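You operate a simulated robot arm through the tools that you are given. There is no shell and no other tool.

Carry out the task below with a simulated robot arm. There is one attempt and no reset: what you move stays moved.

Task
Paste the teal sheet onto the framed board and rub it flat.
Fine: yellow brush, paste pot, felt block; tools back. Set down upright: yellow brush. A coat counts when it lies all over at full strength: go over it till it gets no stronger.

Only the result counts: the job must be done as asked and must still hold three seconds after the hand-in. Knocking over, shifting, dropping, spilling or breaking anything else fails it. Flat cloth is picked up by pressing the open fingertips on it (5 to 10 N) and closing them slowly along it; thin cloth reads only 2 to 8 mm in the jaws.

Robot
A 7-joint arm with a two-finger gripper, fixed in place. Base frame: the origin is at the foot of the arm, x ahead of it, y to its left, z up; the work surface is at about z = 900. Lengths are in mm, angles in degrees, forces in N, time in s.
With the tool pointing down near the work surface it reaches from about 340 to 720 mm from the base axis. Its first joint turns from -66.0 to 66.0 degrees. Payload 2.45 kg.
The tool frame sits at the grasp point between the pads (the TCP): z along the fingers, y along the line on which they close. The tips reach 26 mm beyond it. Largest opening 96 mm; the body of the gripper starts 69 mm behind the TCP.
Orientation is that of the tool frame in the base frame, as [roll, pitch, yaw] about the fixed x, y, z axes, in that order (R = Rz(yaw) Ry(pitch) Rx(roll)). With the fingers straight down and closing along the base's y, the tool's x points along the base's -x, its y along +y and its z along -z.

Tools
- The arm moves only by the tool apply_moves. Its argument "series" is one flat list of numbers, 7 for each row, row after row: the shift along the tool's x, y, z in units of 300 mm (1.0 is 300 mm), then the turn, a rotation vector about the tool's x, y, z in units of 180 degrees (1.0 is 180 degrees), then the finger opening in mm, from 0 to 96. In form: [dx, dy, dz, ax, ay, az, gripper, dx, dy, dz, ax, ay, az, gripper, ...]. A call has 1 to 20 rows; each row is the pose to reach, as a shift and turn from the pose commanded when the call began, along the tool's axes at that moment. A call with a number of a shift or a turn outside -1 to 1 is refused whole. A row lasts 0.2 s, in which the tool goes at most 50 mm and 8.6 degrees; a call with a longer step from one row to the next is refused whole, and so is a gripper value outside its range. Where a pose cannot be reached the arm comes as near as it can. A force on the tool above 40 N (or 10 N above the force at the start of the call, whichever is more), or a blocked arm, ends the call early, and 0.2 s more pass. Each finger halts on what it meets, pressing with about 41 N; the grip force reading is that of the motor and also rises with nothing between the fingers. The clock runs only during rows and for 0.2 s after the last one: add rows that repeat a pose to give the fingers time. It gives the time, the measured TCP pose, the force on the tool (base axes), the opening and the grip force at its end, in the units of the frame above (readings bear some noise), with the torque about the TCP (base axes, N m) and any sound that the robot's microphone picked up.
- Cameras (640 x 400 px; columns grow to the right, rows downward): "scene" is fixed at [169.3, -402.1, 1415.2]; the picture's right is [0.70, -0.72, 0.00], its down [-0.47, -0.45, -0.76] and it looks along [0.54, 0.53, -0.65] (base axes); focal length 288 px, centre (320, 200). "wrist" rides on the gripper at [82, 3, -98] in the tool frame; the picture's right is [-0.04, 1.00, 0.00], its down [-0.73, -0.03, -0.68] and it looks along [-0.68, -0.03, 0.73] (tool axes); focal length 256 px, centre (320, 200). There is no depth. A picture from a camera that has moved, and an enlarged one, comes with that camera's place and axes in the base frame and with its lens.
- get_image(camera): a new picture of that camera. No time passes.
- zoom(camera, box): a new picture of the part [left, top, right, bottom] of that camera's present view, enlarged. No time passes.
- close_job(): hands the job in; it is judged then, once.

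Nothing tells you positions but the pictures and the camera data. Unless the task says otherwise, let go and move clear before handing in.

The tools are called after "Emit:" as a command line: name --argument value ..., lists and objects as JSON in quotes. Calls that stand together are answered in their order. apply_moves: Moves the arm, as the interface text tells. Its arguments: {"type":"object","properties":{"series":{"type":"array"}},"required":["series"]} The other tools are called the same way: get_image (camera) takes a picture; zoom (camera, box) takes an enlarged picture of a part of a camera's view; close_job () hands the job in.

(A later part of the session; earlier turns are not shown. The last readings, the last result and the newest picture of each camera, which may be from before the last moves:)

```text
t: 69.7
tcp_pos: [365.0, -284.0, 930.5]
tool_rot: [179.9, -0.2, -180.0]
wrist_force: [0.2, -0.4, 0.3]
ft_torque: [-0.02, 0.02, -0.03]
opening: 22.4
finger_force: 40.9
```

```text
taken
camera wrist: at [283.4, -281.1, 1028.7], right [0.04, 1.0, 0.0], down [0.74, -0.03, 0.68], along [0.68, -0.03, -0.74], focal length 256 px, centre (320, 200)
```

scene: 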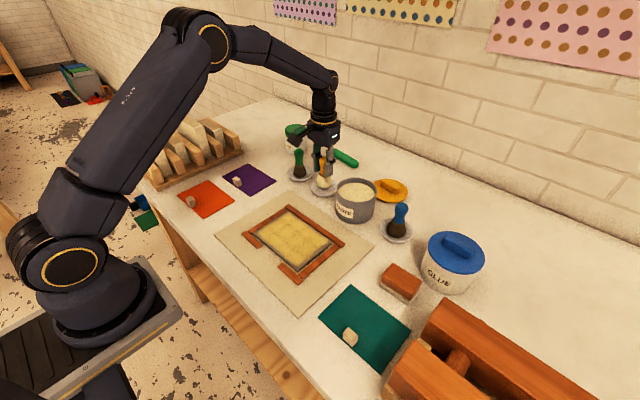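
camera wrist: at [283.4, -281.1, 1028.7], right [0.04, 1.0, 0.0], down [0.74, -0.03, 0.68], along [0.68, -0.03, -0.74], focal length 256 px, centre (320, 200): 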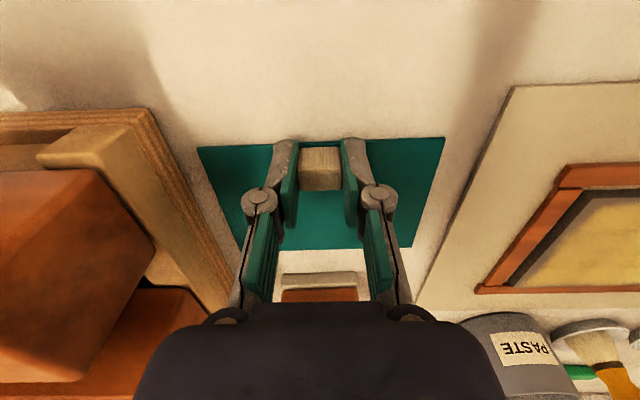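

The block is gripped at 22.4 mm. I'm lifting and watching how the sheet behaves.

Emit:
apply_moves --series '[0, 0, -0.02, 0, 0, 0, 12, 0, 0, -0.06, 0, 0, 0, 12, 0, 0, -0.12, 0, 0, 0, 12, 0, 0, -0.18, 0, 0, 0, 12, 0, 0, -0.24, 0, 0, 0, 12, 0, 0, -0.24, 0, 0, 0, 12]'

Emit:
get_image --camera "wrist"

Emit:
zoom --camera "scene" --box '[230, 180, 440, 390]'

```text
t: 71.1
tcp_pos: [364.5, -283.3, 1003.1]
tool_rot: [-180.0, -0.2, -179.8]
wrist_force: [0.2, -0.8, -0.5]
ft_torque: [-0.01, 0.05, 0.02]
opening: 22.4
finger_force: 40.9
```

```text
taken
camera wrist: at [282.8, -280.4, 1101.0], right [0.04, 1.0, 0.0], down [0.74, -0.03, 0.68], along [0.68, -0.03, -0.74], focal length 256 px, centre (320, 200)
```

wrist: 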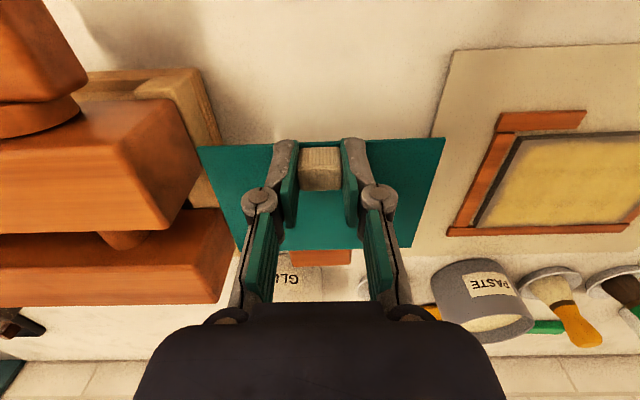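

```text
1.90 times, centred on (335, 285) of scene
camera zoom: at [169.3, -402.1, 1415.2], right [0.7, -0.72, 0.0], down [-0.47, -0.45, -0.76], along [0.54, 0.53, -0.65], focal length 548 px, centre (291, 38)
```

zoom: 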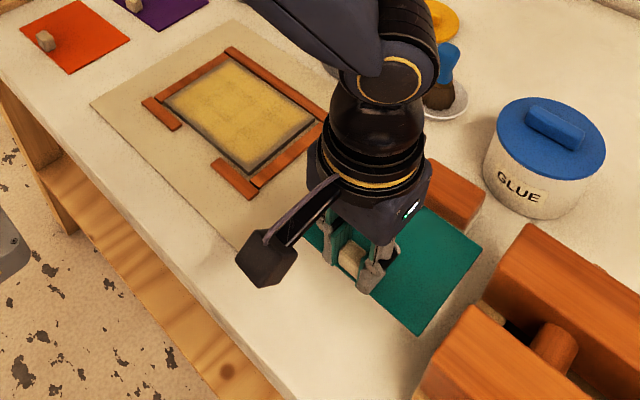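

The sheet is stiff and hangs level in the grip. I'm carrying it over the board and hovering just above to check alignment.

Emit:
apply_moves --series '[-0.02, 0.08, 0, 0, 0, 0, 12, -0.045, 0.21, 0, 0, 0, 0, 12, -0.07, 0.345, 0, 0, 0, 0, 12, -0.095, 0.48, 0, 0, 0, 0, 12, -0.12, 0.615, 0, 0, 0, 0, 12, -0.145, 0.74, 0, 0, 0, 0, 12, -0.1587, 0.811, 0.04, 0, 0, 0, 12, -0.1587, 0.811, 0.1, 0, 0, 0, 12, -0.1587, 0.811, 0.15, 0, 0, 0, 12, -0.1587, 0.811, 0.165, 0, 0, 0, 12, -0.1587, 0.811, 0.165, 0, 0, 0, 12]'

Emit:
get_image --camera "wrist"

Emit:
zoom --camera "scene" --box '[230, 180, 370, 310]'

```text
t: 73.5
tcp_pos: [410.5, -40.5, 952.6]
tool_rot: [-180.0, -0.1, -179.8]
wrist_force: [0.1, -0.2, -0.3]
ft_torque: [0.0, 0.04, 0.02]
opening: 22.5
finger_force: 41.5
```

```text
taken
camera wrist: at [330.3, -38.0, 1050.4], right [0.04, 1.0, 0.0], down [0.74, -0.03, 0.68], along [0.68, -0.03, -0.74], focal length 256 px, centre (320, 200)
```

wrist: 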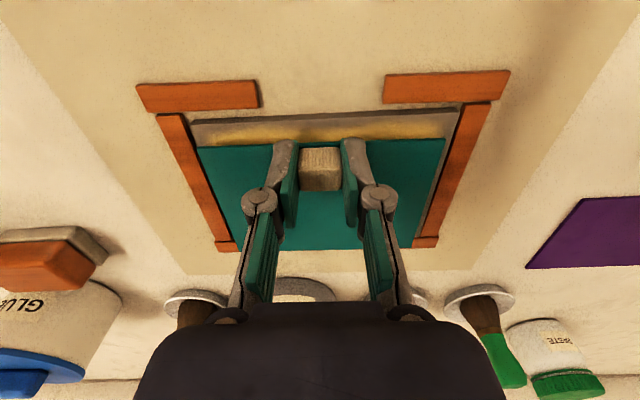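

```text
3.08 times, centred on (300, 245) of scene
camera zoom: at [169.3, -402.1, 1415.2], right [0.7, -0.72, 0.0], down [-0.47, -0.45, -0.76], along [0.54, 0.53, -0.65], focal length 886 px, centre (382, 62)
```

zoom: 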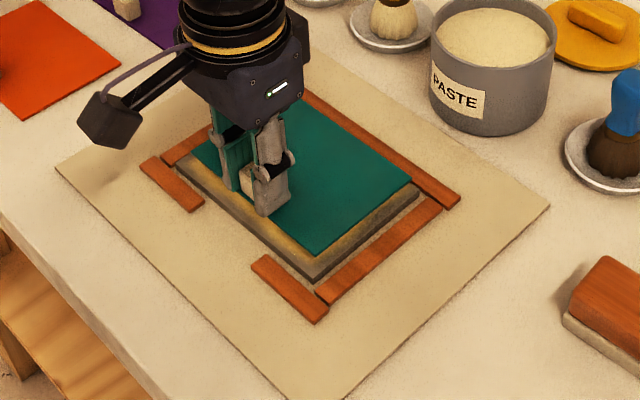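

I'm measuring alignment of the sheet against the board from this hover.

Emit:
zoom --camera "wrist" --box '[150, 60, 330, 260]'

Emit:
zoom --camera "wrist" --box '[330, 60, 510, 260]'

```text
2.00 times, centred on (240, 160) of wrist
camera zoom: at [330.3, -38.0, 1050.4], right [0.04, 1.0, 0.0], down [0.74, -0.03, 0.68], along [0.68, -0.03, -0.74], focal length 512 px, centre (480, 280)
```

zoom: 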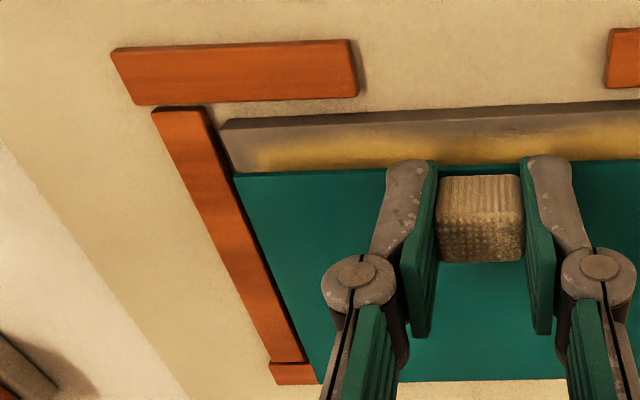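

```text
2.00 times, centred on (420, 160) of wrist
camera zoom: at [330.3, -38.0, 1050.4], right [0.04, 1.0, 0.0], down [0.74, -0.03, 0.68], along [0.68, -0.03, -0.74], focal length 512 px, centre (120, 280)
```

zoom: 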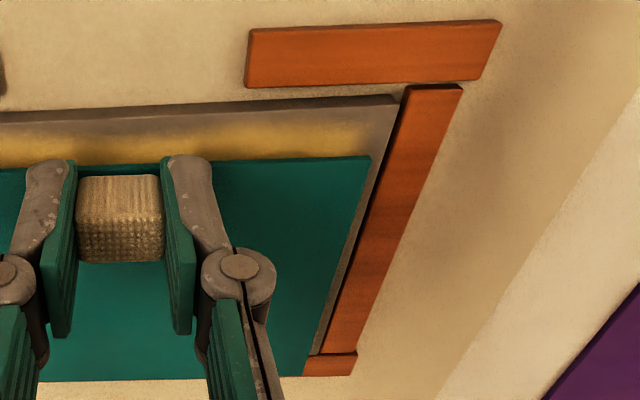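

The sheet is aligned within a couple of mm. I'm shifting about 1.5 mm toward +y and lowering toward contact.

Emit:
apply_moves --series '[-0.003, 0.005, 0.015, 0, 0, 0, 12, -0.003, 0.005, 0.03, 0, 0, 0, 12, -0.003, 0.005, 0.034, 0, 0, 0, 12, -0.003, 0.005, 0.034, 0, 0, 0, 12]'

Emit:
zoom --camera "wrist" --box '[150, 60, 500, 260]'

Emit:
zoom --camera "scene" --box '[250, 195, 350, 285]'

```text
t: 74.5
tcp_pos: [412.9, -39.8, 941.8]
tool_rot: [179.9, -0.2, -179.8]
wrist_force: [-4.6, 1.2, 10.3]
ft_torque: [0.0, -0.24, 0.0]
opening: 22.4
finger_force: 41.3
```

```text
1.83 times, centred on (325, 160) of wrist
camera zoom: at [331.2, -36.8, 1040.3], right [0.04, 1.0, 0.0], down [0.74, -0.03, 0.68], along [0.68, -0.03, -0.74], focal length 468 px, centre (311, 273)
```

zoom: 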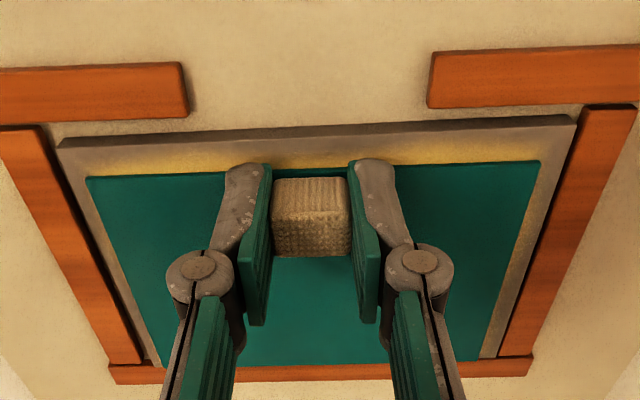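

```text
4.44 times, centred on (300, 240) of scene
camera zoom: at [169.0, -402.1, 1415.3], right [0.7, -0.72, 0.0], down [-0.47, -0.45, -0.76], along [0.54, 0.53, -0.65], focal length 1279 px, centre (409, 22)
```

zoom: 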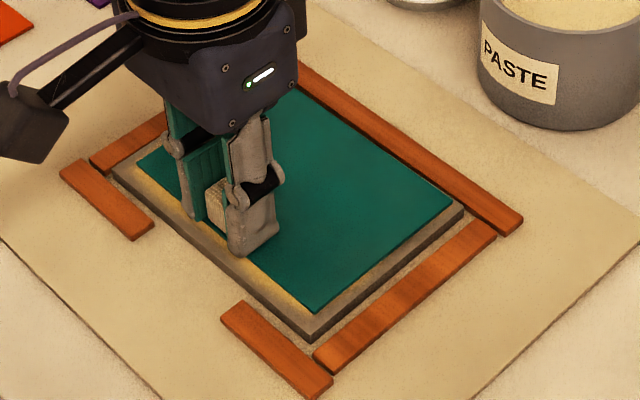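

The sheet is touching at about 10 N. I'm checking margins all round before letting go.

Emit:
zoom --camera "scene" --box '[305, 205, 365, 255]'

Emit:
zoom --camera "scene" --box '[265, 225, 325, 275]'

Emit:
zoom --camera "wrist" --box '[200, 200, 460, 280]'

Emit:
zoom --camera "scene" --box '[262, 205, 322, 255]'

```text
8.00 times, centred on (335, 230) of scene
camera zoom: at [169.0, -402.1, 1415.3], right [0.7, -0.72, 0.0], down [-0.47, -0.45, -0.76], along [0.54, 0.53, -0.65], focal length 2302 px, centre (200, -40)
```

zoom: 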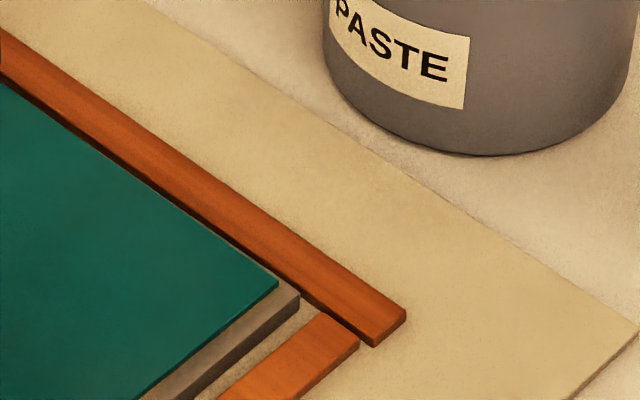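

```text
8.00 times, centred on (295, 250) of scene
camera zoom: at [169.0, -402.1, 1415.3], right [0.7, -0.72, 0.0], down [-0.47, -0.45, -0.76], along [0.54, 0.53, -0.65], focal length 2302 px, centre (520, -200)
```

zoom: 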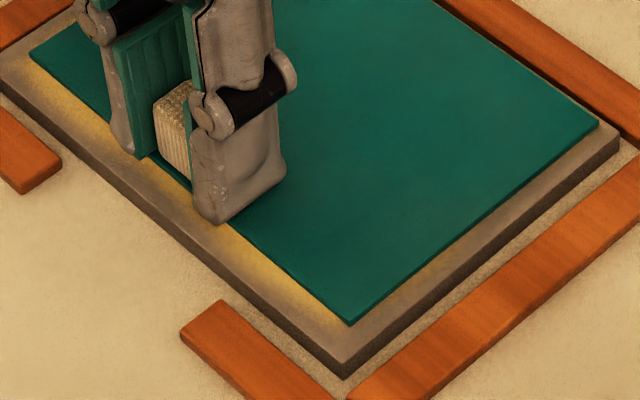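

```text
2.46 times, centred on (330, 240) of wrist
camera zoom: at [331.2, -36.8, 1040.3], right [0.04, 1.0, 0.0], down [0.74, -0.03, 0.68], along [0.68, -0.03, -0.74], focal length 630 px, centre (295, 102)
```

zoom: 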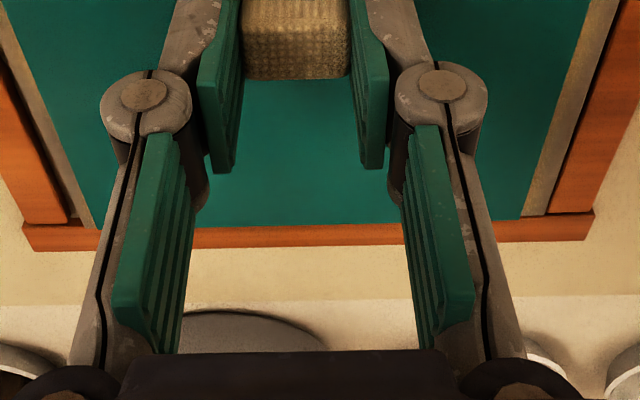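

```text
8.00 times, centred on (292, 230) of scene
camera zoom: at [169.0, -402.1, 1415.3], right [0.7, -0.72, 0.0], down [-0.47, -0.45, -0.76], along [0.54, 0.53, -0.65], focal length 2302 px, centre (544, -40)
```

zoom: 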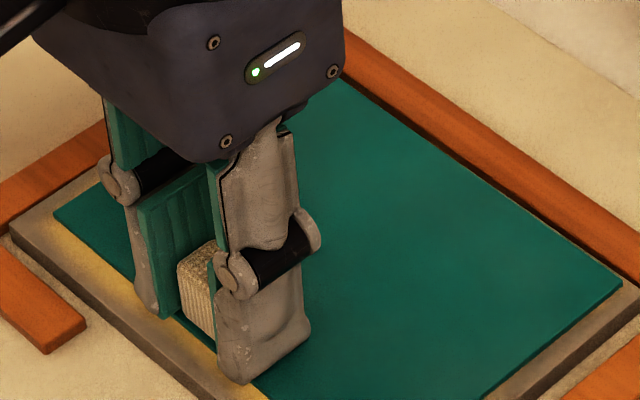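

The sheet sits about 3 mm too far toward +x and is centred in y. I'm easing up slightly to see whether it is still free to adjust.

Emit:
apply_moves --series '[0, 0, -0.0045, 0, 0, 0, 12, 0, 0, -0.0045, 0, 0, 0, 12]'

```text
t: 75.1
tcp_pos: [412.7, -39.7, 942.4]
tool_rot: [180.0, -0.2, -180.0]
wrist_force: [0.6, -0.2, -0.6]
ft_torque: [0.01, 0.02, -0.05]
opening: 22.5
finger_force: 41.6
```

No pull, so the sheet is free. I'm raising 1.5 mm more and shifting 3 mm toward the near side.

Emit:
apply_moves --series '[0, 0, -0.005, 0, 0, 0, 12, 0.005, 0, -0.006, 0, 0, 0, 12, 0.0105, 0.0, -0.006, 0, 0, 0, 12, 0.0105, 0.0, -0.006, 0, 0, 0, 12]'

Emit:
zoom --camera "scene" --box '[262, 205, 342, 275]'

Emit:
zoom --camera "wrist" --box '[150, 60, 500, 260]'

```text
t: 76.1
tcp_pos: [408.9, -39.6, 945.6]
tool_rot: [180.0, -0.3, -179.9]
wrist_force: [-0.3, 0.1, 0.3]
ft_torque: [-0.01, 0.03, -0.01]
opening: 22.5
finger_force: 41.4
```

```text
5.71 times, centred on (302, 240) of scene
camera zoom: at [169.3, -402.1, 1415.2], right [0.7, -0.72, 0.0], down [-0.47, -0.45, -0.76], along [0.54, 0.53, -0.65], focal length 1644 px, centre (423, -29)
```

zoom: 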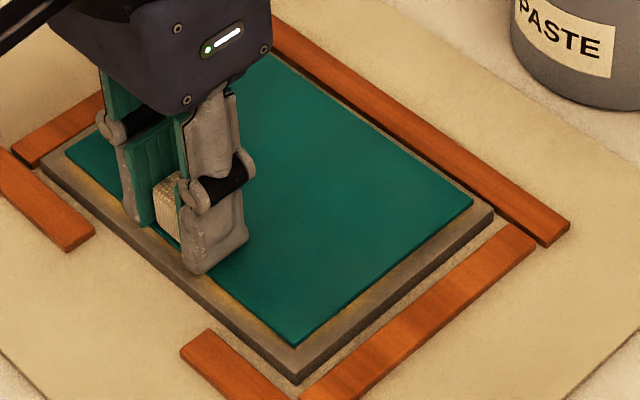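

```text
1.83 times, centred on (325, 160) of wrist
camera zoom: at [328.0, -36.7, 1043.2], right [0.04, 1.0, 0.0], down [0.74, -0.03, 0.68], along [0.68, -0.03, -0.74], focal length 468 px, centre (311, 273)
```

zoom: 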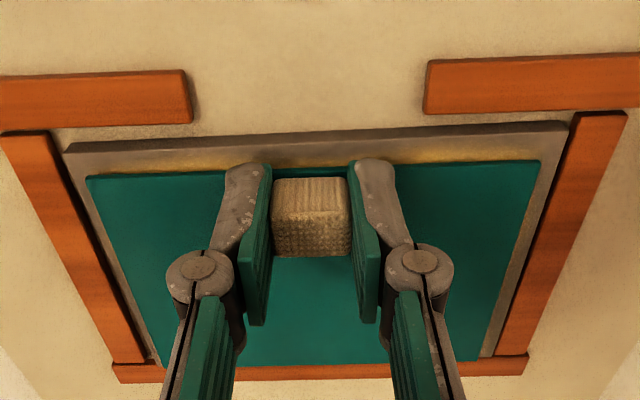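

The sheet hovers 3 mm up. The board is turned about 0.9° relative to it and the margins are slightly uneven, so I'm making a fine correction and lowering.

Emit:
apply_moves --series '[0.004, -0.005, 0, 0, 0, -0.005, 12, 0.004, -0.005, 0, 0, 0, -0.005, 12, 0.004, -0.005, 0.005, 0, 0, -0.005, 12, 0.004, -0.005, 0.009, 0, 0, -0.005, 12, 0.004, -0.005, 0.009, 0, 0, -0.005, 12]'

Emit:
zoom --camera "scene" --box '[262, 205, 342, 275]'

Emit:
zoom --camera "wrist" --box '[150, 60, 500, 260]'

```text
t: 77.3
tcp_pos: [408.7, -41.1, 942.1]
tool_rot: [180.0, -0.2, -179.0]
wrist_force: [0.8, -0.7, -0.8]
ft_torque: [0.02, -0.02, 0.03]
opening: 22.4
finger_force: 41.0
```

```text
5.71 times, centred on (302, 240) of scene
camera zoom: at [169.3, -402.1, 1415.2], right [0.7, -0.72, 0.0], down [-0.47, -0.45, -0.76], along [0.54, 0.53, -0.65], focal length 1644 px, centre (423, -29)
```

zoom: 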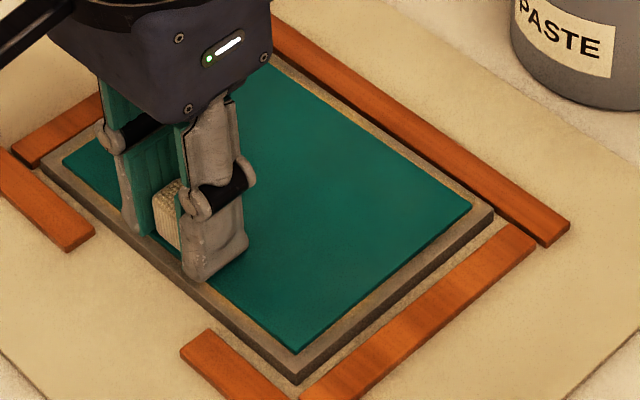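

```text
1.83 times, centred on (325, 160) of wrist
camera zoom: at [326.4, -39.2, 1040.8], right [0.02, 1.0, 0.0], down [0.74, -0.02, 0.68], along [0.68, -0.02, -0.74], focal length 468 px, centre (311, 273)
```

zoom: 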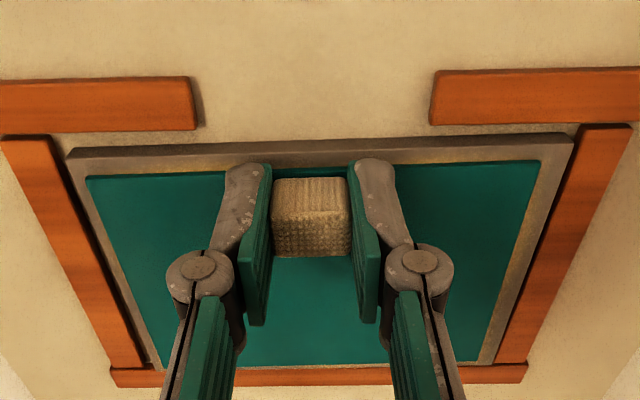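

The margins are now even on all sides. I'm pressing down lightly and releasing.

Emit:
apply_moves --series '[0, 0, 0.003, 0, 0, 0, 12, 0, 0, 0.0045, 0, 0, 0, 12, 0, 0, 0.0045, 0, 0, 0, 12]'

```text
t: 78.1
tcp_pos: [408.2, -41.8, 941.4]
tool_rot: [-179.9, 0.1, -179.0]
wrist_force: [-4.6, 0.0, 28.9]
ft_torque: [0.01, -0.15, 0.02]
opening: 22.4
finger_force: 41.2
```

Seated at 29 N. I'm easing off, opening, and lifting clear.

Emit:
apply_moves --series '[0, 0, -0.004, 0, 0, 0, 12, 0, 0, -0.005, 0, 0, 0, 20, 0, 0, -0.005, 0, 0, 0, 30, 0, 0, -0.005, 0, 0, 0, 40, 0, 0, -0.005, 0, 0, 0, 46, 0, 0, -0.005, 0, 0, 0, 46, 0, 0, -0.04, 0, 0, 0, 46, 0, 0, -0.12, 0, 0, 0, 46, 0, 0, -0.24, 0, 0, 0, 46, 0, 0, -0.35, 0, 0, 0, 50]'

Emit:
get_image --camera "wrist"

Emit:
zoom --camera "scene" --box '[240, 190, 430, 310]'

```text
t: 80.3
tcp_pos: [409.9, -41.4, 1046.8]
tool_rot: [179.9, -0.1, -178.9]
wrist_force: [-0.2, -0.4, -0.4]
ft_torque: [-0.03, 0.01, 0.0]
opening: 50.2
finger_force: 0.0
```

```text
taken
camera wrist: at [327.6, -40.0, 1144.8], right [0.02, 1.0, 0.0], down [0.74, -0.02, 0.68], along [0.68, -0.02, -0.74], focal length 256 px, centre (320, 200)
```

wrist: 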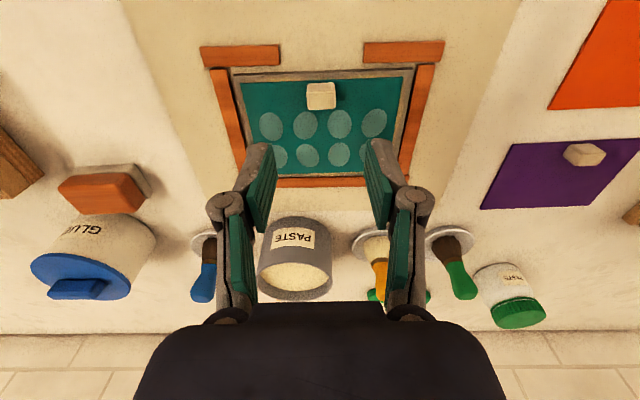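

```text
3.33 times, centred on (335, 250) of scene
camera zoom: at [169.3, -402.1, 1415.2], right [0.7, -0.72, 0.0], down [-0.47, -0.45, -0.76], along [0.54, 0.53, -0.65], focal length 959 px, centre (270, 33)
```

zoom: 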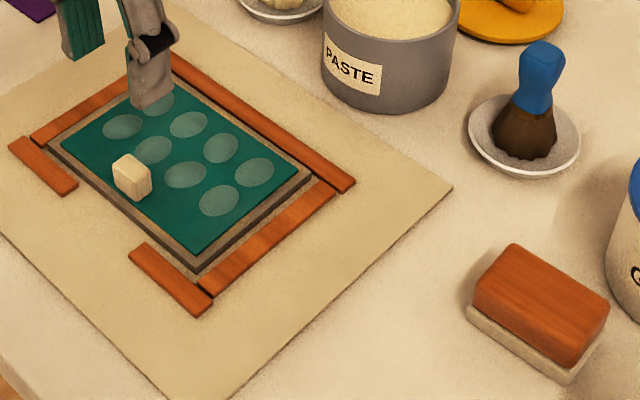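

The sheet is laid and 8 bubbles show that need rubbing out. Next I fetch the felt block, first hovering to measure it.

Emit:
apply_moves --series '[-0.043, -0.119, 0, 0, 0, 0.001, 60, -0.086, -0.2375, 0, 0, 0, 0.002, 70, -0.129, -0.356, 0, 0, 0, 0.003, 80, -0.172, -0.475, 0.02, 0, 0, 0.004, 84, -0.215, -0.594, 0.06, 0, 0, 0.005, 84, -0.258, -0.7126, 0.1, 0, 0, 0.0061, 84, -0.3007, -0.8313, 0.133, 0, 0, 0.0061, 84, -0.3007, -0.8313, 0.133, 0, 0, 0.0061, 84]'

Emit:
get_image --camera "wrist"

Emit:
zoom --camera "scene" --box '[240, 190, 350, 290]'

```text
t: 82.1
tcp_pos: [504.3, -289.8, 1006.5]
tool_rot: [180.0, -0.1, 180.0]
wrist_force: [0.6, 0.2, 0.4]
ft_torque: [0.0, 0.0, -0.04]
opening: 84.0
finger_force: 0.1
```

```text
taken
camera wrist: at [421.5, -286.7, 1103.9], right [0.04, 1.0, 0.0], down [0.74, -0.03, 0.68], along [0.68, -0.03, -0.74], focal length 256 px, centre (320, 200)
```

wrist: 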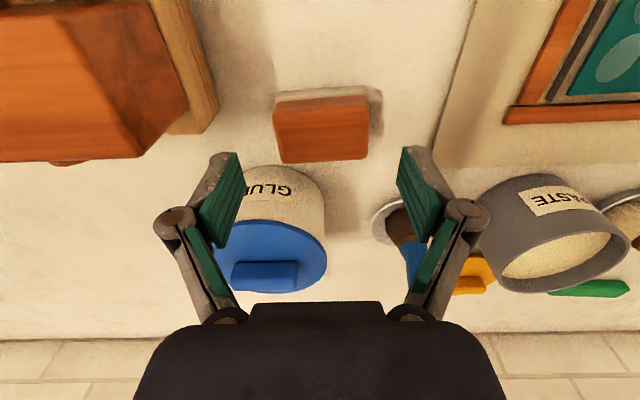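

```text
4.00 times, centred on (295, 240) of scene
camera zoom: at [169.3, -402.2, 1415.2], right [0.7, -0.72, 0.0], down [-0.47, -0.45, -0.76], along [0.54, 0.53, -0.65], focal length 1151 px, centre (420, 40)
```

zoom: 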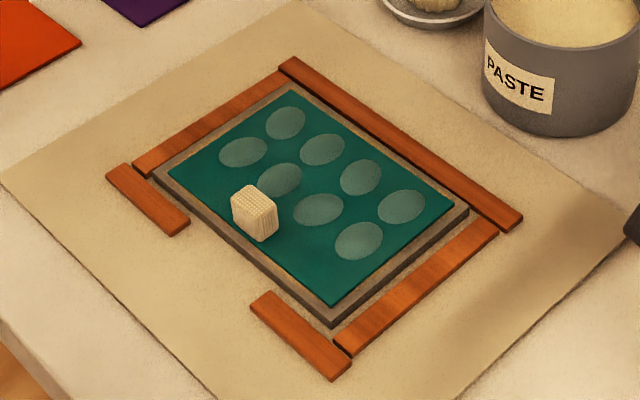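

Emit:
zoom --camera "wrist" --box '[250, 70, 400, 180]'

Emit:
zoom --camera "scene" --box '[370, 250, 430, 310]'

```text
3.64 times, centred on (325, 125) of wrist
camera zoom: at [421.5, -286.7, 1103.9], right [0.04, 1.0, 0.0], down [0.74, -0.03, 0.68], along [0.68, -0.03, -0.74], focal length 931 px, centre (302, 473)
```

zoom: 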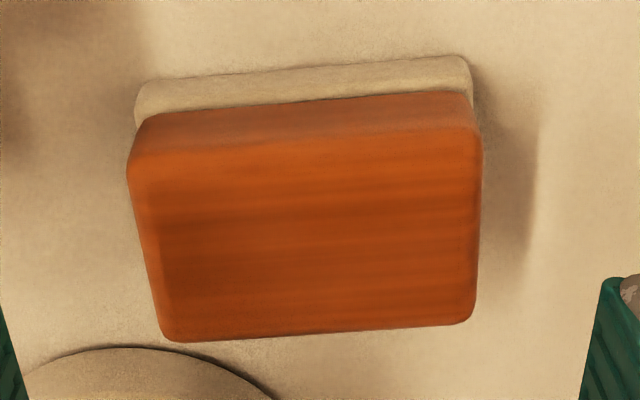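

```text
6.67 times, centred on (400, 280) of scene
camera zoom: at [169.3, -402.2, 1415.2], right [0.7, -0.72, 0.0], down [-0.47, -0.45, -0.76], along [0.54, 0.53, -0.65], focal length 1918 px, centre (-213, -333)
```

zoom: 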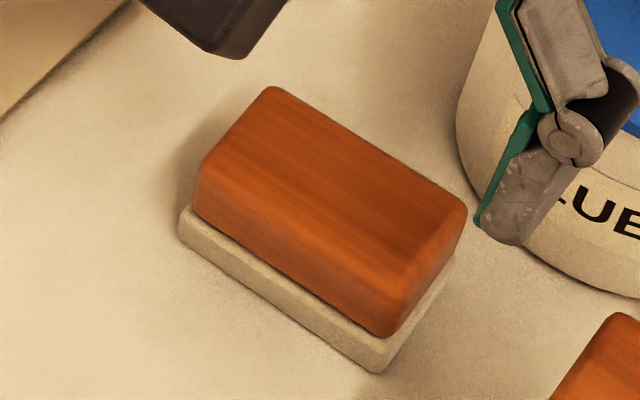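

The felt block is about 70 × 45 × 34 mm, centred near (515, −289.5) and turned about 2°. I'm aligning above it before descending.

Emit:
apply_moves --series '[-0.0367, 0.0017, 0.03, 0, 0, -0.006, 92, -0.0367, 0.0017, 0.06, 0, 0, -0.011, 92, -0.0367, 0.0017, 0.09, 0, 0, -0.011, 92, -0.0367, 0.0017, 0.09, 0, 0, -0.011, 92]'

Emit:
get_image --camera "wrist"

```text
t: 83.1
tcp_pos: [512.7, -289.8, 979.6]
tool_rot: [-180.0, -0.2, -178.1]
wrist_force: [-0.5, 0.0, 1.0]
ft_torque: [0.02, -0.02, -0.02]
opening: 92.3
finger_force: 0.1
```

```text
taken
camera wrist: at [431.8, -288.4, 1078.2], right [0.01, 1.0, 0.0], down [0.74, 0.0, 0.68], along [0.68, 0.0, -0.74], focal length 256 px, centre (320, 200)
```

wrist: 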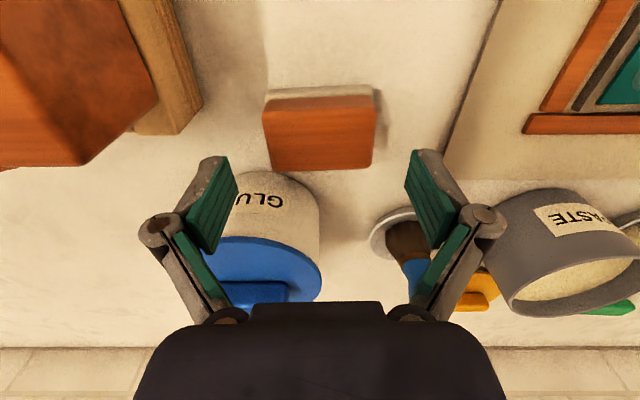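

Emit:
zoom --camera "wrist" --box '[240, 70, 400, 190]'

```text
3.33 times, centred on (320, 130) of wrist
camera zoom: at [431.8, -288.4, 1078.2], right [0.01, 1.0, 0.0], down [0.74, 0.0, 0.68], along [0.68, 0.0, -0.74], focal length 853 px, centre (320, 433)
```

zoom: 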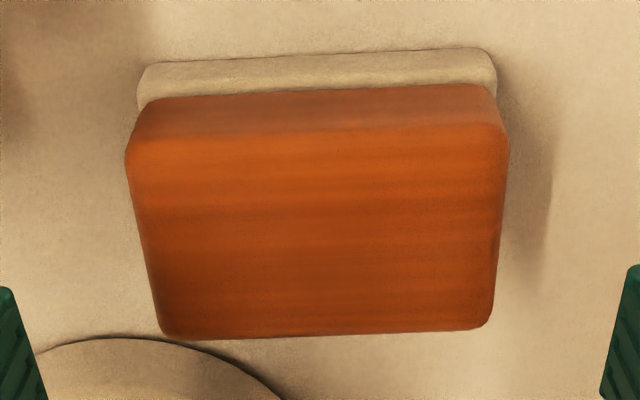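

Aligned well. I'm descending to z ≈ 936 so the tips stay above the felt, then closing on the wood.

Emit:
apply_moves --series '[-0.0028, 0.0035, 0.04, 0, 0, 0, 92, -0.0028, 0.0035, 0.08, 0, 0, 0, 92, -0.0028, 0.0035, 0.12, 0, 0, 0, 92, -0.0028, 0.0035, 0.147, 0, 0, 0, 92, -0.0028, 0.0035, 0.147, 0, 0, 0, 92]'

Emit:
get_image --camera "wrist"

```text
t: 84.3
tcp_pos: [515.1, -287.1, 935.9]
tool_rot: [180.0, -0.2, -178.0]
wrist_force: [-0.1, -0.4, 0.3]
ft_torque: [0.02, 0.0, -0.03]
opening: 92.1
finger_force: 0.1
```

```text
taken
camera wrist: at [432.5, -286.8, 1033.0], right [0.01, 1.0, 0.0], down [0.74, 0.0, 0.68], along [0.68, -0.01, -0.74], focal length 256 px, centre (320, 200)
```

wrist: 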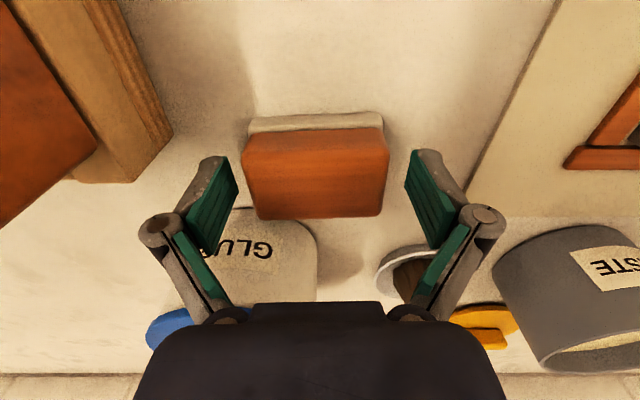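

I'm centring 2 mm toward −y and closing on the block.

Emit:
apply_moves --series '[0, -0.006, 0, 0, 0, 0, 90, 0, -0.006, 0, 0, 0, 0, 84, 0, -0.006, 0, 0, 0, 0, 78, 0, -0.006, 0, 0, 0, 0, 72, 0, -0.006, 0, 0, 0, 0, 66, 0, -0.006, 0, 0, 0, 0, 58, 0, -0.006, 0, 0, 0, 0, 50, 0, -0.006, 0, 0, 0, 0, 50]'

```text
t: 86.1
tcp_pos: [515.9, -289.0, 935.3]
tool_rot: [-179.9, -0.1, -178.1]
wrist_force: [-1.5, 0.9, 6.3]
ft_torque: [0.22, 0.05, 0.06]
opening: 67.1
finger_force: 41.2
```

The felt block is held at 67 mm. I'm lifting it and carrying it over the far part of the sheet.

Emit:
apply_moves --series '[0, 0, -0.03, 0, 0, 0, 50, 0, 0, -0.1, 0, 0, 0, 50, 0, 0, -0.2, 0, 0, 0, 50, 0.018, 0.12, -0.22, 0, 0, 0, 50, 0.036, 0.24, -0.22, 0, 0, 0, 50, 0.054, 0.36, -0.22, 0, 0, 0, 50, 0.072, 0.48, -0.22, 0, 0, 0, 50, 0.09, 0.6, -0.22, 0, 0, 0, 50, 0.108, 0.7173, -0.2, 0, 0, 0, 50, 0.108, 0.7173, -0.12, 0, 0, 0, 50, 0.108, 0.7173, -0.082, 0, 0, 0, 50, 0.108, 0.7173, -0.082, 0, 0, 0, 50]'

Emit:
get_image --camera "wrist"

Emit:
zoom --camera "scene" --box '[240, 180, 400, 310]'

```text
t: 88.7
tcp_pos: [472.5, -75.2, 960.6]
tool_rot: [179.9, -0.2, -178.1]
wrist_force: [0.8, 0.2, -1.4]
ft_torque: [0.01, -0.01, -0.03]
opening: 67.1
finger_force: 40.7
```

```text
taken
camera wrist: at [391.6, -74.5, 1058.2], right [0.01, 1.0, 0.0], down [0.74, 0.0, 0.68], along [0.68, -0.01, -0.74], focal length 256 px, centre (320, 200)
```

wrist: 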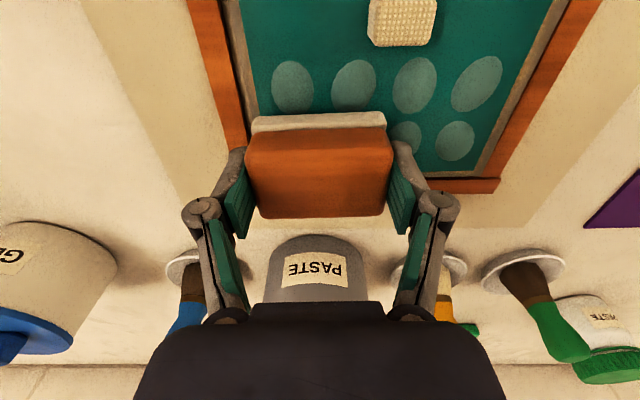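

```text
3.08 times, centred on (320, 245) of scene
camera zoom: at [169.3, -402.1, 1415.2], right [0.7, -0.72, 0.0], down [-0.47, -0.45, -0.76], along [0.54, 0.53, -0.65], focal length 886 px, centre (320, 62)
```

zoom: 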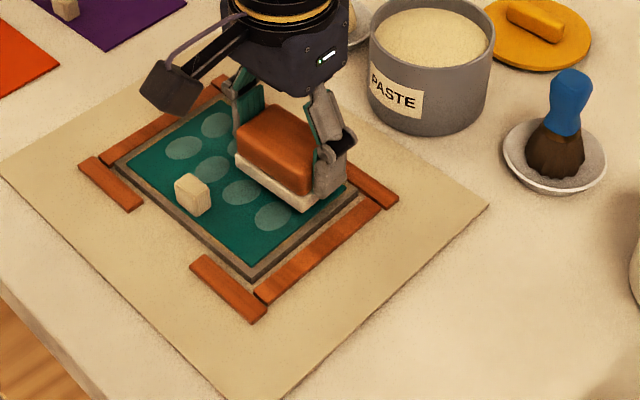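

In position. I'm lowering the felt onto the sheet and feeling for contact.

Emit:
apply_moves --series '[0, 0, 0.015, 0, 0, 0, 50, 0, 0, 0.03, 0, 0, 0, 50, 0, 0, 0.038, 0, 0, 0, 50, 0, 0, 0.041, 0, 0, 0, 50]'

```text
t: 89.7
tcp_pos: [475.5, -76.2, 949.8]
tool_rot: [-179.8, 0.0, -178.0]
wrist_force: [-7.9, -0.4, 33.0]
ft_torque: [0.39, 0.63, 0.11]
opening: 67.3
finger_force: 40.7
```

Contact at z ≈ 950 at 33 N. I'm easing to moderate pressure and rubbing toward +y.

Emit:
apply_moves --series '[0, 0, -0.005, 0, 0, 0, 50, 0, 0.05, -0.005, 0, 0, 0, 50, 0, 0.1, -0.005, 0, 0, 0, 50, 0, 0.15, -0.005, 0, 0, 0, 50, 0, 0.15, -0.005, 0, 0, 0, 50]'

Emit:
zoom --camera "scene" --box '[250, 190, 350, 290]'

Emit:
get_image --camera "wrist"

```text
t: 90.9
tcp_pos: [473.3, -30.2, 949.3]
tool_rot: [-179.8, 0.0, -178.1]
wrist_force: [1.1, -9.6, 28.9]
ft_torque: [-0.4, 0.12, 0.03]
opening: 67.3
finger_force: 40.5
```

```text
4.00 times, centred on (300, 240) of scene
camera zoom: at [168.9, -402.3, 1415.2], right [0.7, -0.72, 0.0], down [-0.47, -0.45, -0.76], along [0.54, 0.53, -0.65], focal length 1151 px, centre (400, 40)
```

zoom: 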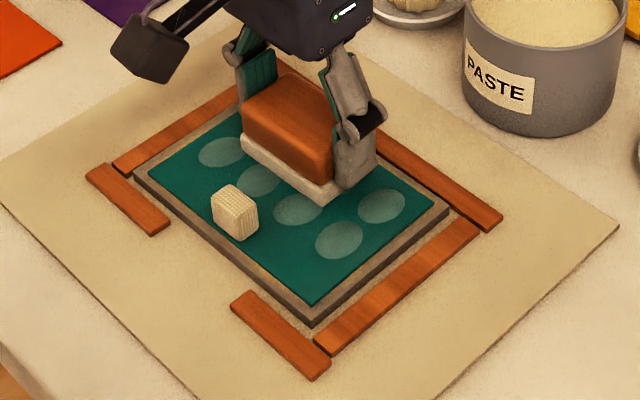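

```text
taken
camera wrist: at [390.9, -30.1, 1047.2], right [0.01, 1.0, 0.0], down [0.73, 0.0, 0.68], along [0.68, -0.01, -0.73], focal length 256 px, centre (320, 200)
```

wrist: 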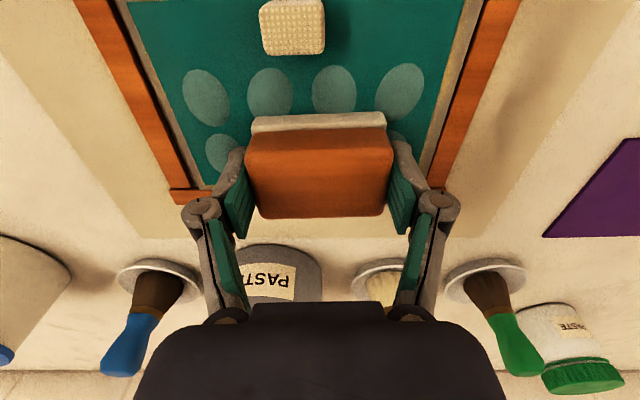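

The pressure is good but a bit high. I'm continuing to the +y end and back over the far row.

Emit:
apply_moves --series '[0, 0.045, -0.002, 0, 0, 0, 50, 0, 0.09, -0.002, 0, 0, 0, 50, 0, 0.045, -0.002, 0, 0, 0, 50, 0, 0, -0.002, 0, 0, 0, 50, 0, -0.05, -0.002, 0, 0, 0, 50, 0, -0.1, -0.002, 0, 0, 0, 50, 0, -0.15, -0.002, 0, 0, 0, 50, 0, -0.15, -0.002, 0, 0, 0, 50]'

Emit:
zoom --camera "scene" --box '[250, 190, 350, 290]'

Emit:
get_image --camera "wrist"

```text
t: 92.7
tcp_pos: [475.7, -75.8, 949.3]
tool_rot: [-179.9, -0.2, -178.1]
wrist_force: [-1.2, 4.7, 13.5]
ft_torque: [0.28, 0.04, -0.02]
opening: 67.1
finger_force: 40.9
```

```text
4.00 times, centred on (300, 240) of scene
camera zoom: at [169.0, -402.0, 1415.3], right [0.7, -0.72, 0.0], down [-0.47, -0.45, -0.76], along [0.54, 0.53, -0.65], focal length 1151 px, centre (400, 40)
```

zoom: 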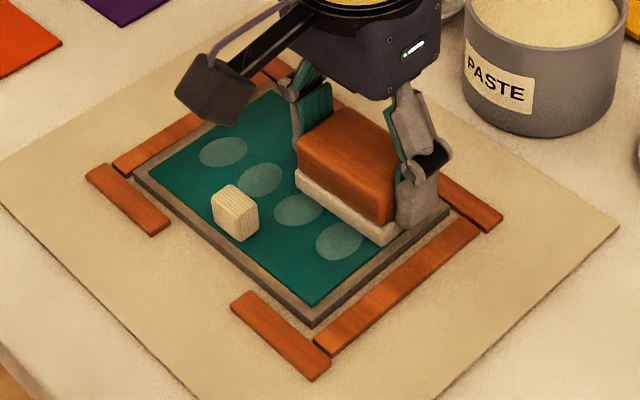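

```text
taken
camera wrist: at [394.1, -75.2, 1047.8], right [0.01, 1.0, 0.0], down [0.74, 0.0, 0.68], along [0.68, -0.01, -0.74], focal length 256 px, centre (320, 200)
```

wrist: 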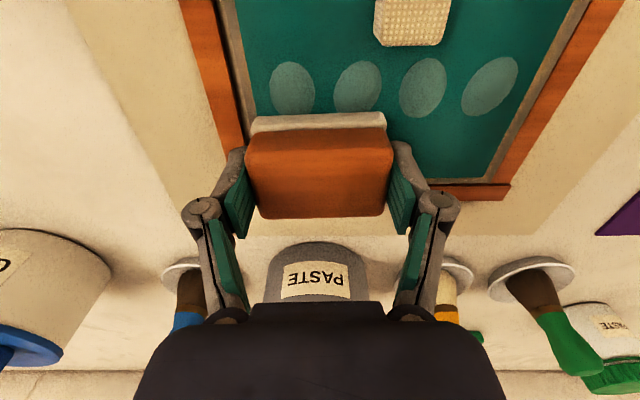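

Two far-row bubbles are gone already. I'm shifting to the near row (x ≈ 448, clear of the grip block) and rubbing both ways.

Emit:
apply_moves --series '[0.045, 0, 0, 0, 0, 0, 50, 0.09, 0, 0, 0, 0, 0, 50, 0.09, 0.05, 0, 0, 0, 0, 50, 0.09, 0.1, 0, 0, 0, 0, 50, 0.09, 0.15, 0, 0, 0, 0, 50, 0.09, 0.15, 0, 0, 0, 0, 50]'

Emit:
zoom --camera "scene" --box '[250, 190, 350, 290]'

Emit:
get_image --camera "wrist"

```text
t: 94.1
tcp_pos: [445.6, -31.7, 949.2]
tool_rot: [180.0, -0.2, -178.1]
wrist_force: [-0.4, -2.7, 4.8]
ft_torque: [-0.1, -0.07, -0.02]
opening: 66.9
finger_force: 40.8
```

```text
4.00 times, centred on (300, 240) of scene
camera zoom: at [169.2, -402.2, 1415.2], right [0.7, -0.72, 0.0], down [-0.47, -0.45, -0.76], along [0.54, 0.53, -0.65], focal length 1151 px, centre (400, 40)
```

zoom: 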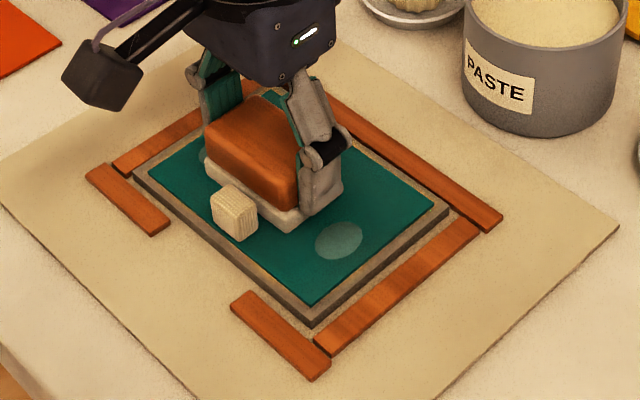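

```text
taken
camera wrist: at [363.9, -30.7, 1048.1], right [0.01, 1.0, 0.0], down [0.74, 0.0, 0.68], along [0.68, -0.01, -0.74], focal length 256 px, centre (320, 200)
```

wrist: 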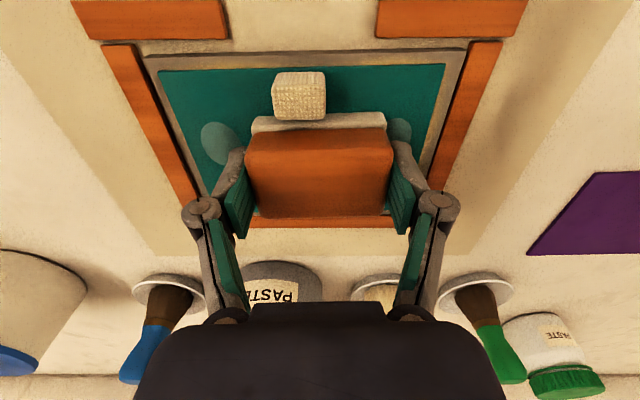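

All of the far row is gone, leaving two bubbles at the ends of the near row. I'm pressing a bit more and rubbing to the +y end and then back to −y.

Emit:
apply_moves --series '[-0.003, 0.045, 0.003, 0, 0, 0, 50, -0.003, 0.09, 0.003, 0, 0, 0, 50, -0.003, 0.045, 0.003, 0, 0, 0, 50, -0.003, 0, 0.003, 0, 0, 0, 50, -0.003, -0.05, 0.003, 0, 0, 0, 50, -0.003, -0.1, 0.003, 0, 0, 0, 50, -0.003, -0.15, 0.003, 0, 0, 0, 50, -0.003, -0.1, 0.003, 0, 0, 0, 50, -0.003, -0.05, 0.003, 0, 0, 0, 50]'

Emit:
zoom --camera "scene" --box '[250, 190, 350, 290]'

Emit:
get_image --camera "wrist"

```text
t: 96.1
tcp_pos: [448.8, -48.4, 949.6]
tool_rot: [-179.8, 0.0, -178.1]
wrist_force: [0.4, -7.9, 20.4]
ft_torque: [-0.11, 0.03, 0.02]
opening: 67.1
finger_force: 41.2
```

```text
4.00 times, centred on (300, 240) of scene
camera zoom: at [169.0, -402.4, 1415.2], right [0.7, -0.72, 0.0], down [-0.47, -0.45, -0.76], along [0.54, 0.53, -0.65], focal length 1151 px, centre (400, 40)
```

zoom: 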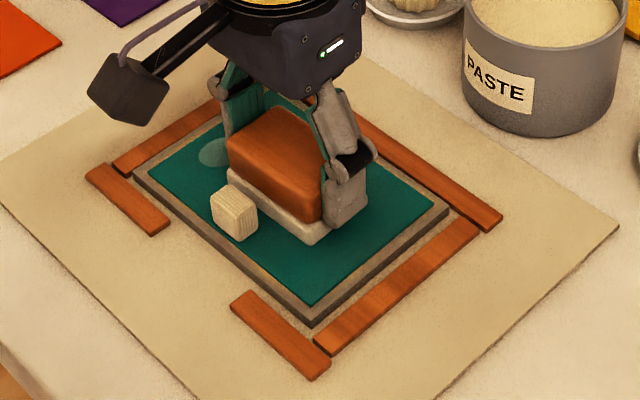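

```text
taken
camera wrist: at [366.9, -46.5, 1047.4], right [0.01, 1.0, 0.0], down [0.73, 0.0, 0.68], along [0.68, -0.01, -0.73], focal length 256 px, centre (320, 200)
```

wrist: 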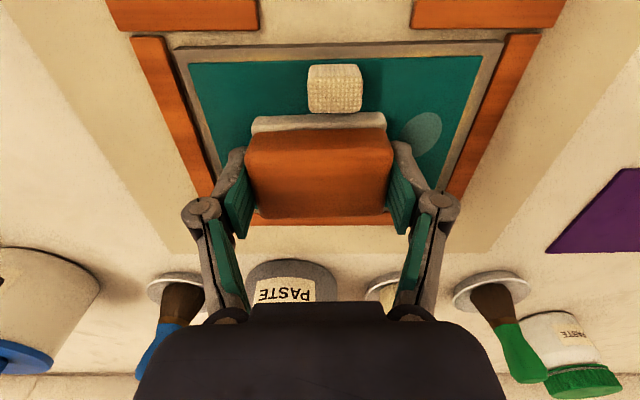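

One bubble remains at the +y end of the near row. I'm rubbing over it back and forth.

Emit:
apply_moves --series '[0, 0.05, 0, 0, 0, 0, 50, 0, 0.1, 0, 0, 0, 0, 50, 0, 0.15, 0, 0, 0, 0, 50, 0, 0.18, 0, 0, 0, 0, 50, 0, 0.14, 0, 0, 0, 0, 50, 0, 0.18, 0, 0, 0, 0, 50, 0, 0.13, 0, 0, 0, 0, 50, 0, 0.08, 0, 0, 0, 0, 50, 0, 0.03, 0, 0, 0, 0, 50, 0, -0.02, 0, 0, 0, 0, 50]'

Emit:
zoom --camera "scene" --box '[250, 190, 350, 290]'

Emit:
get_image --camera "wrist"

```text
t: 98.3
tcp_pos: [447.6, -52.1, 949.2]
tool_rot: [180.0, -0.3, -178.2]
wrist_force: [-0.5, 5.8, 13.1]
ft_torque: [0.31, -0.09, 0.0]
opening: 67.1
finger_force: 40.7
```

```text
4.00 times, centred on (300, 240) of scene
camera zoom: at [169.1, -402.0, 1415.3], right [0.7, -0.72, 0.0], down [-0.47, -0.45, -0.76], along [0.54, 0.53, -0.65], focal length 1151 px, centre (400, 40)
```

zoom: 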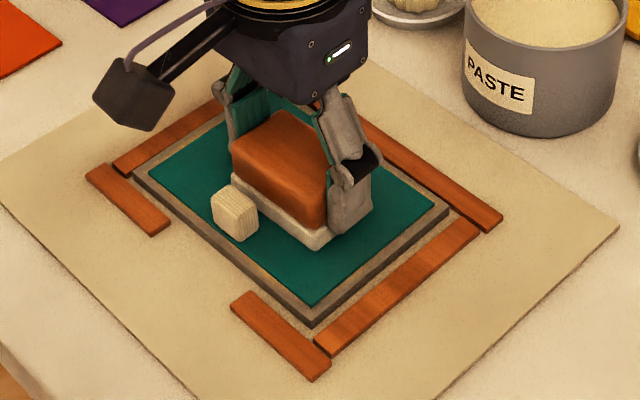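

```text
taken
camera wrist: at [366.5, -51.2, 1047.9], right [0.01, 1.0, 0.0], down [0.74, 0.0, 0.68], along [0.68, -0.01, -0.74], focal length 256 px, centre (320, 200)
```

wrist: 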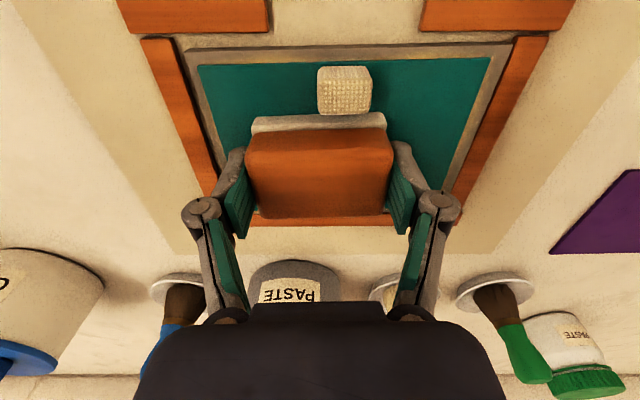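

No bubbles are visible. I'll do one more thorough pass over both rows before lifting.

Emit:
apply_moves --series '[0, -0.05, 0, 0, 0, 0, 50, 0, -0.09, 0, 0, 0, 0, 50, -0.05, -0.09, 0, 0, 0, 0, 50, -0.095, -0.09, 0, 0, 0, 0, 50, -0.095, -0.04, 0, 0, 0, 0, 50, -0.095, 0.01, 0, 0, 0, 0, 50, -0.095, 0.06, 0, 0, 0, 0, 50, -0.095, 0.11, 0, 0, 0, 0, 50, -0.095, 0.16, 0, 0, 0, 0, 50, -0.095, 0.16, 0, 0, 0, 0, 50]'

Emit:
zoom --camera "scene" --box '[250, 190, 350, 290]'

Emit:
get_image --camera "wrist"

```text
t: 100.5
tcp_pos: [474.7, -2.3, 948.1]
tool_rot: [-180.0, 0.0, -178.0]
wrist_force: [1.5, -10.9, 34.9]
ft_torque: [-0.76, -0.09, 0.02]
opening: 67.3
finger_force: 40.6
```

```text
4.00 times, centred on (300, 240) of scene
camera zoom: at [168.8, -402.4, 1415.2], right [0.7, -0.72, 0.0], down [-0.47, -0.45, -0.76], along [0.54, 0.53, -0.65], focal length 1151 px, centre (400, 40)
```

zoom: 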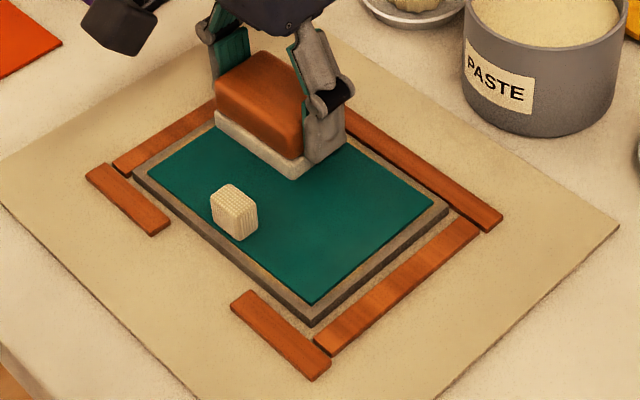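

```text
taken
camera wrist: at [392.7, -3.0, 1046.9], right [0.01, 1.0, 0.0], down [0.73, 0.0, 0.68], along [0.68, -0.01, -0.73], focal length 256 px, centre (320, 200)
```

wrist: 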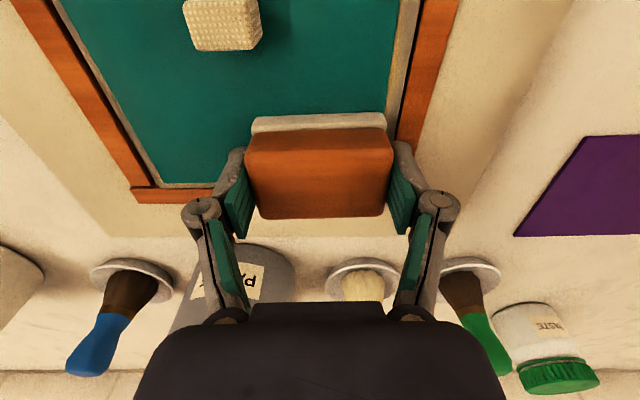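

The sheet is smooth. I'm lifting the felt block and taking it back to its original spot at (515.5, −289).

Emit:
apply_moves --series '[0, 0, -0.03, 0, 0, 0, 50, 0, 0, -0.1, 0, 0, 0, 50, 0, 0, -0.18, 0, 0, 0, 50, -0.0128, -0.12, -0.18, 0, 0, 0, 50, -0.0256, -0.24, -0.18, 0, 0, 0, 50, -0.0385, -0.36, -0.18, 0, 0, 0, 50, -0.0513, -0.48, -0.18, 0, 0, 0, 50, -0.0641, -0.6, -0.18, 0, 0, 0, 50, -0.077, -0.72, -0.18, 0, 0, 0, 50, -0.0898, -0.84, -0.18, 0, 0, 0, 50, -0.1032, -0.9598, -0.16, 0, 0, 0, 50, -0.1032, -0.9598, -0.08, 0, 0, 0, 50, -0.1032, -0.9598, -0.02, 0, 0, 0, 50, -0.1032, -0.9598, -0.02, 0, 0, 0, 50]'

Emit:
get_image --camera "wrist"

Emit:
zoom --camera "scene" --box '[240, 180, 440, 320]'

```text
t: 103.5
tcp_pos: [516.0, -291.1, 953.7]
tool_rot: [-180.0, -0.2, -178.2]
wrist_force: [0.1, -0.8, -0.7]
ft_torque: [0.01, -0.03, 0.0]
opening: 67.0
finger_force: 41.1
```

```text
taken
camera wrist: at [435.0, -289.7, 1051.7], right [0.01, 1.0, 0.0], down [0.74, 0.0, 0.68], along [0.68, -0.01, -0.74], focal length 256 px, centre (320, 200)
```

wrist: 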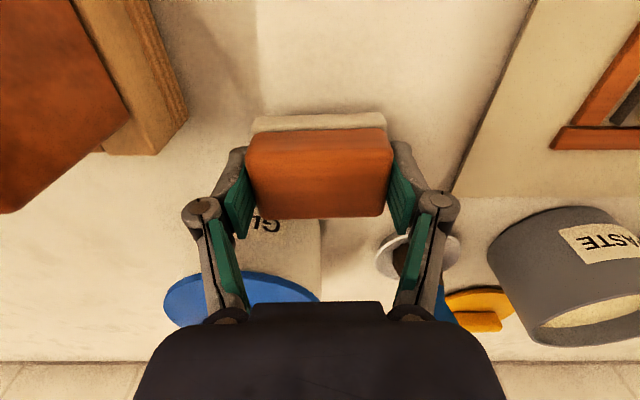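

```text
2.86 times, centred on (340, 250) of scene
camera zoom: at [169.3, -402.1, 1415.2], right [0.7, -0.72, 0.0], down [-0.47, -0.45, -0.76], along [0.54, 0.53, -0.65], focal length 822 px, centre (263, 57)
```

zoom: 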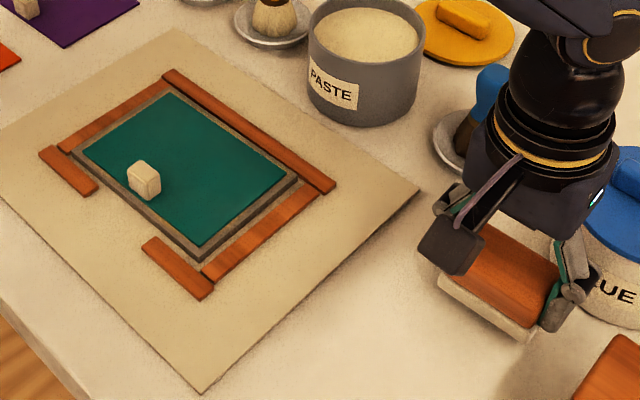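

The sheet looks flat with no bubbles. I'm lowering the felt block to the bench.

Emit:
apply_moves --series '[0.0027, 0.0043, 0.02, 0, 0, 0, 50, 0.0027, 0.0043, 0.045, 0, 0, 0, 50, 0.0027, 0.0043, 0.055, 0, 0, 0, 50, 0.0027, 0.0043, 0.055, 0, 0, 0, 50]'

```text
t: 104.5
tcp_pos: [515.0, -288.6, 937.9]
tool_rot: [-180.0, -0.2, -178.0]
wrist_force: [-0.5, 0.5, -0.4]
ft_torque: [0.01, 0.04, 0.0]
opening: 67.1
finger_force: 41.0
```

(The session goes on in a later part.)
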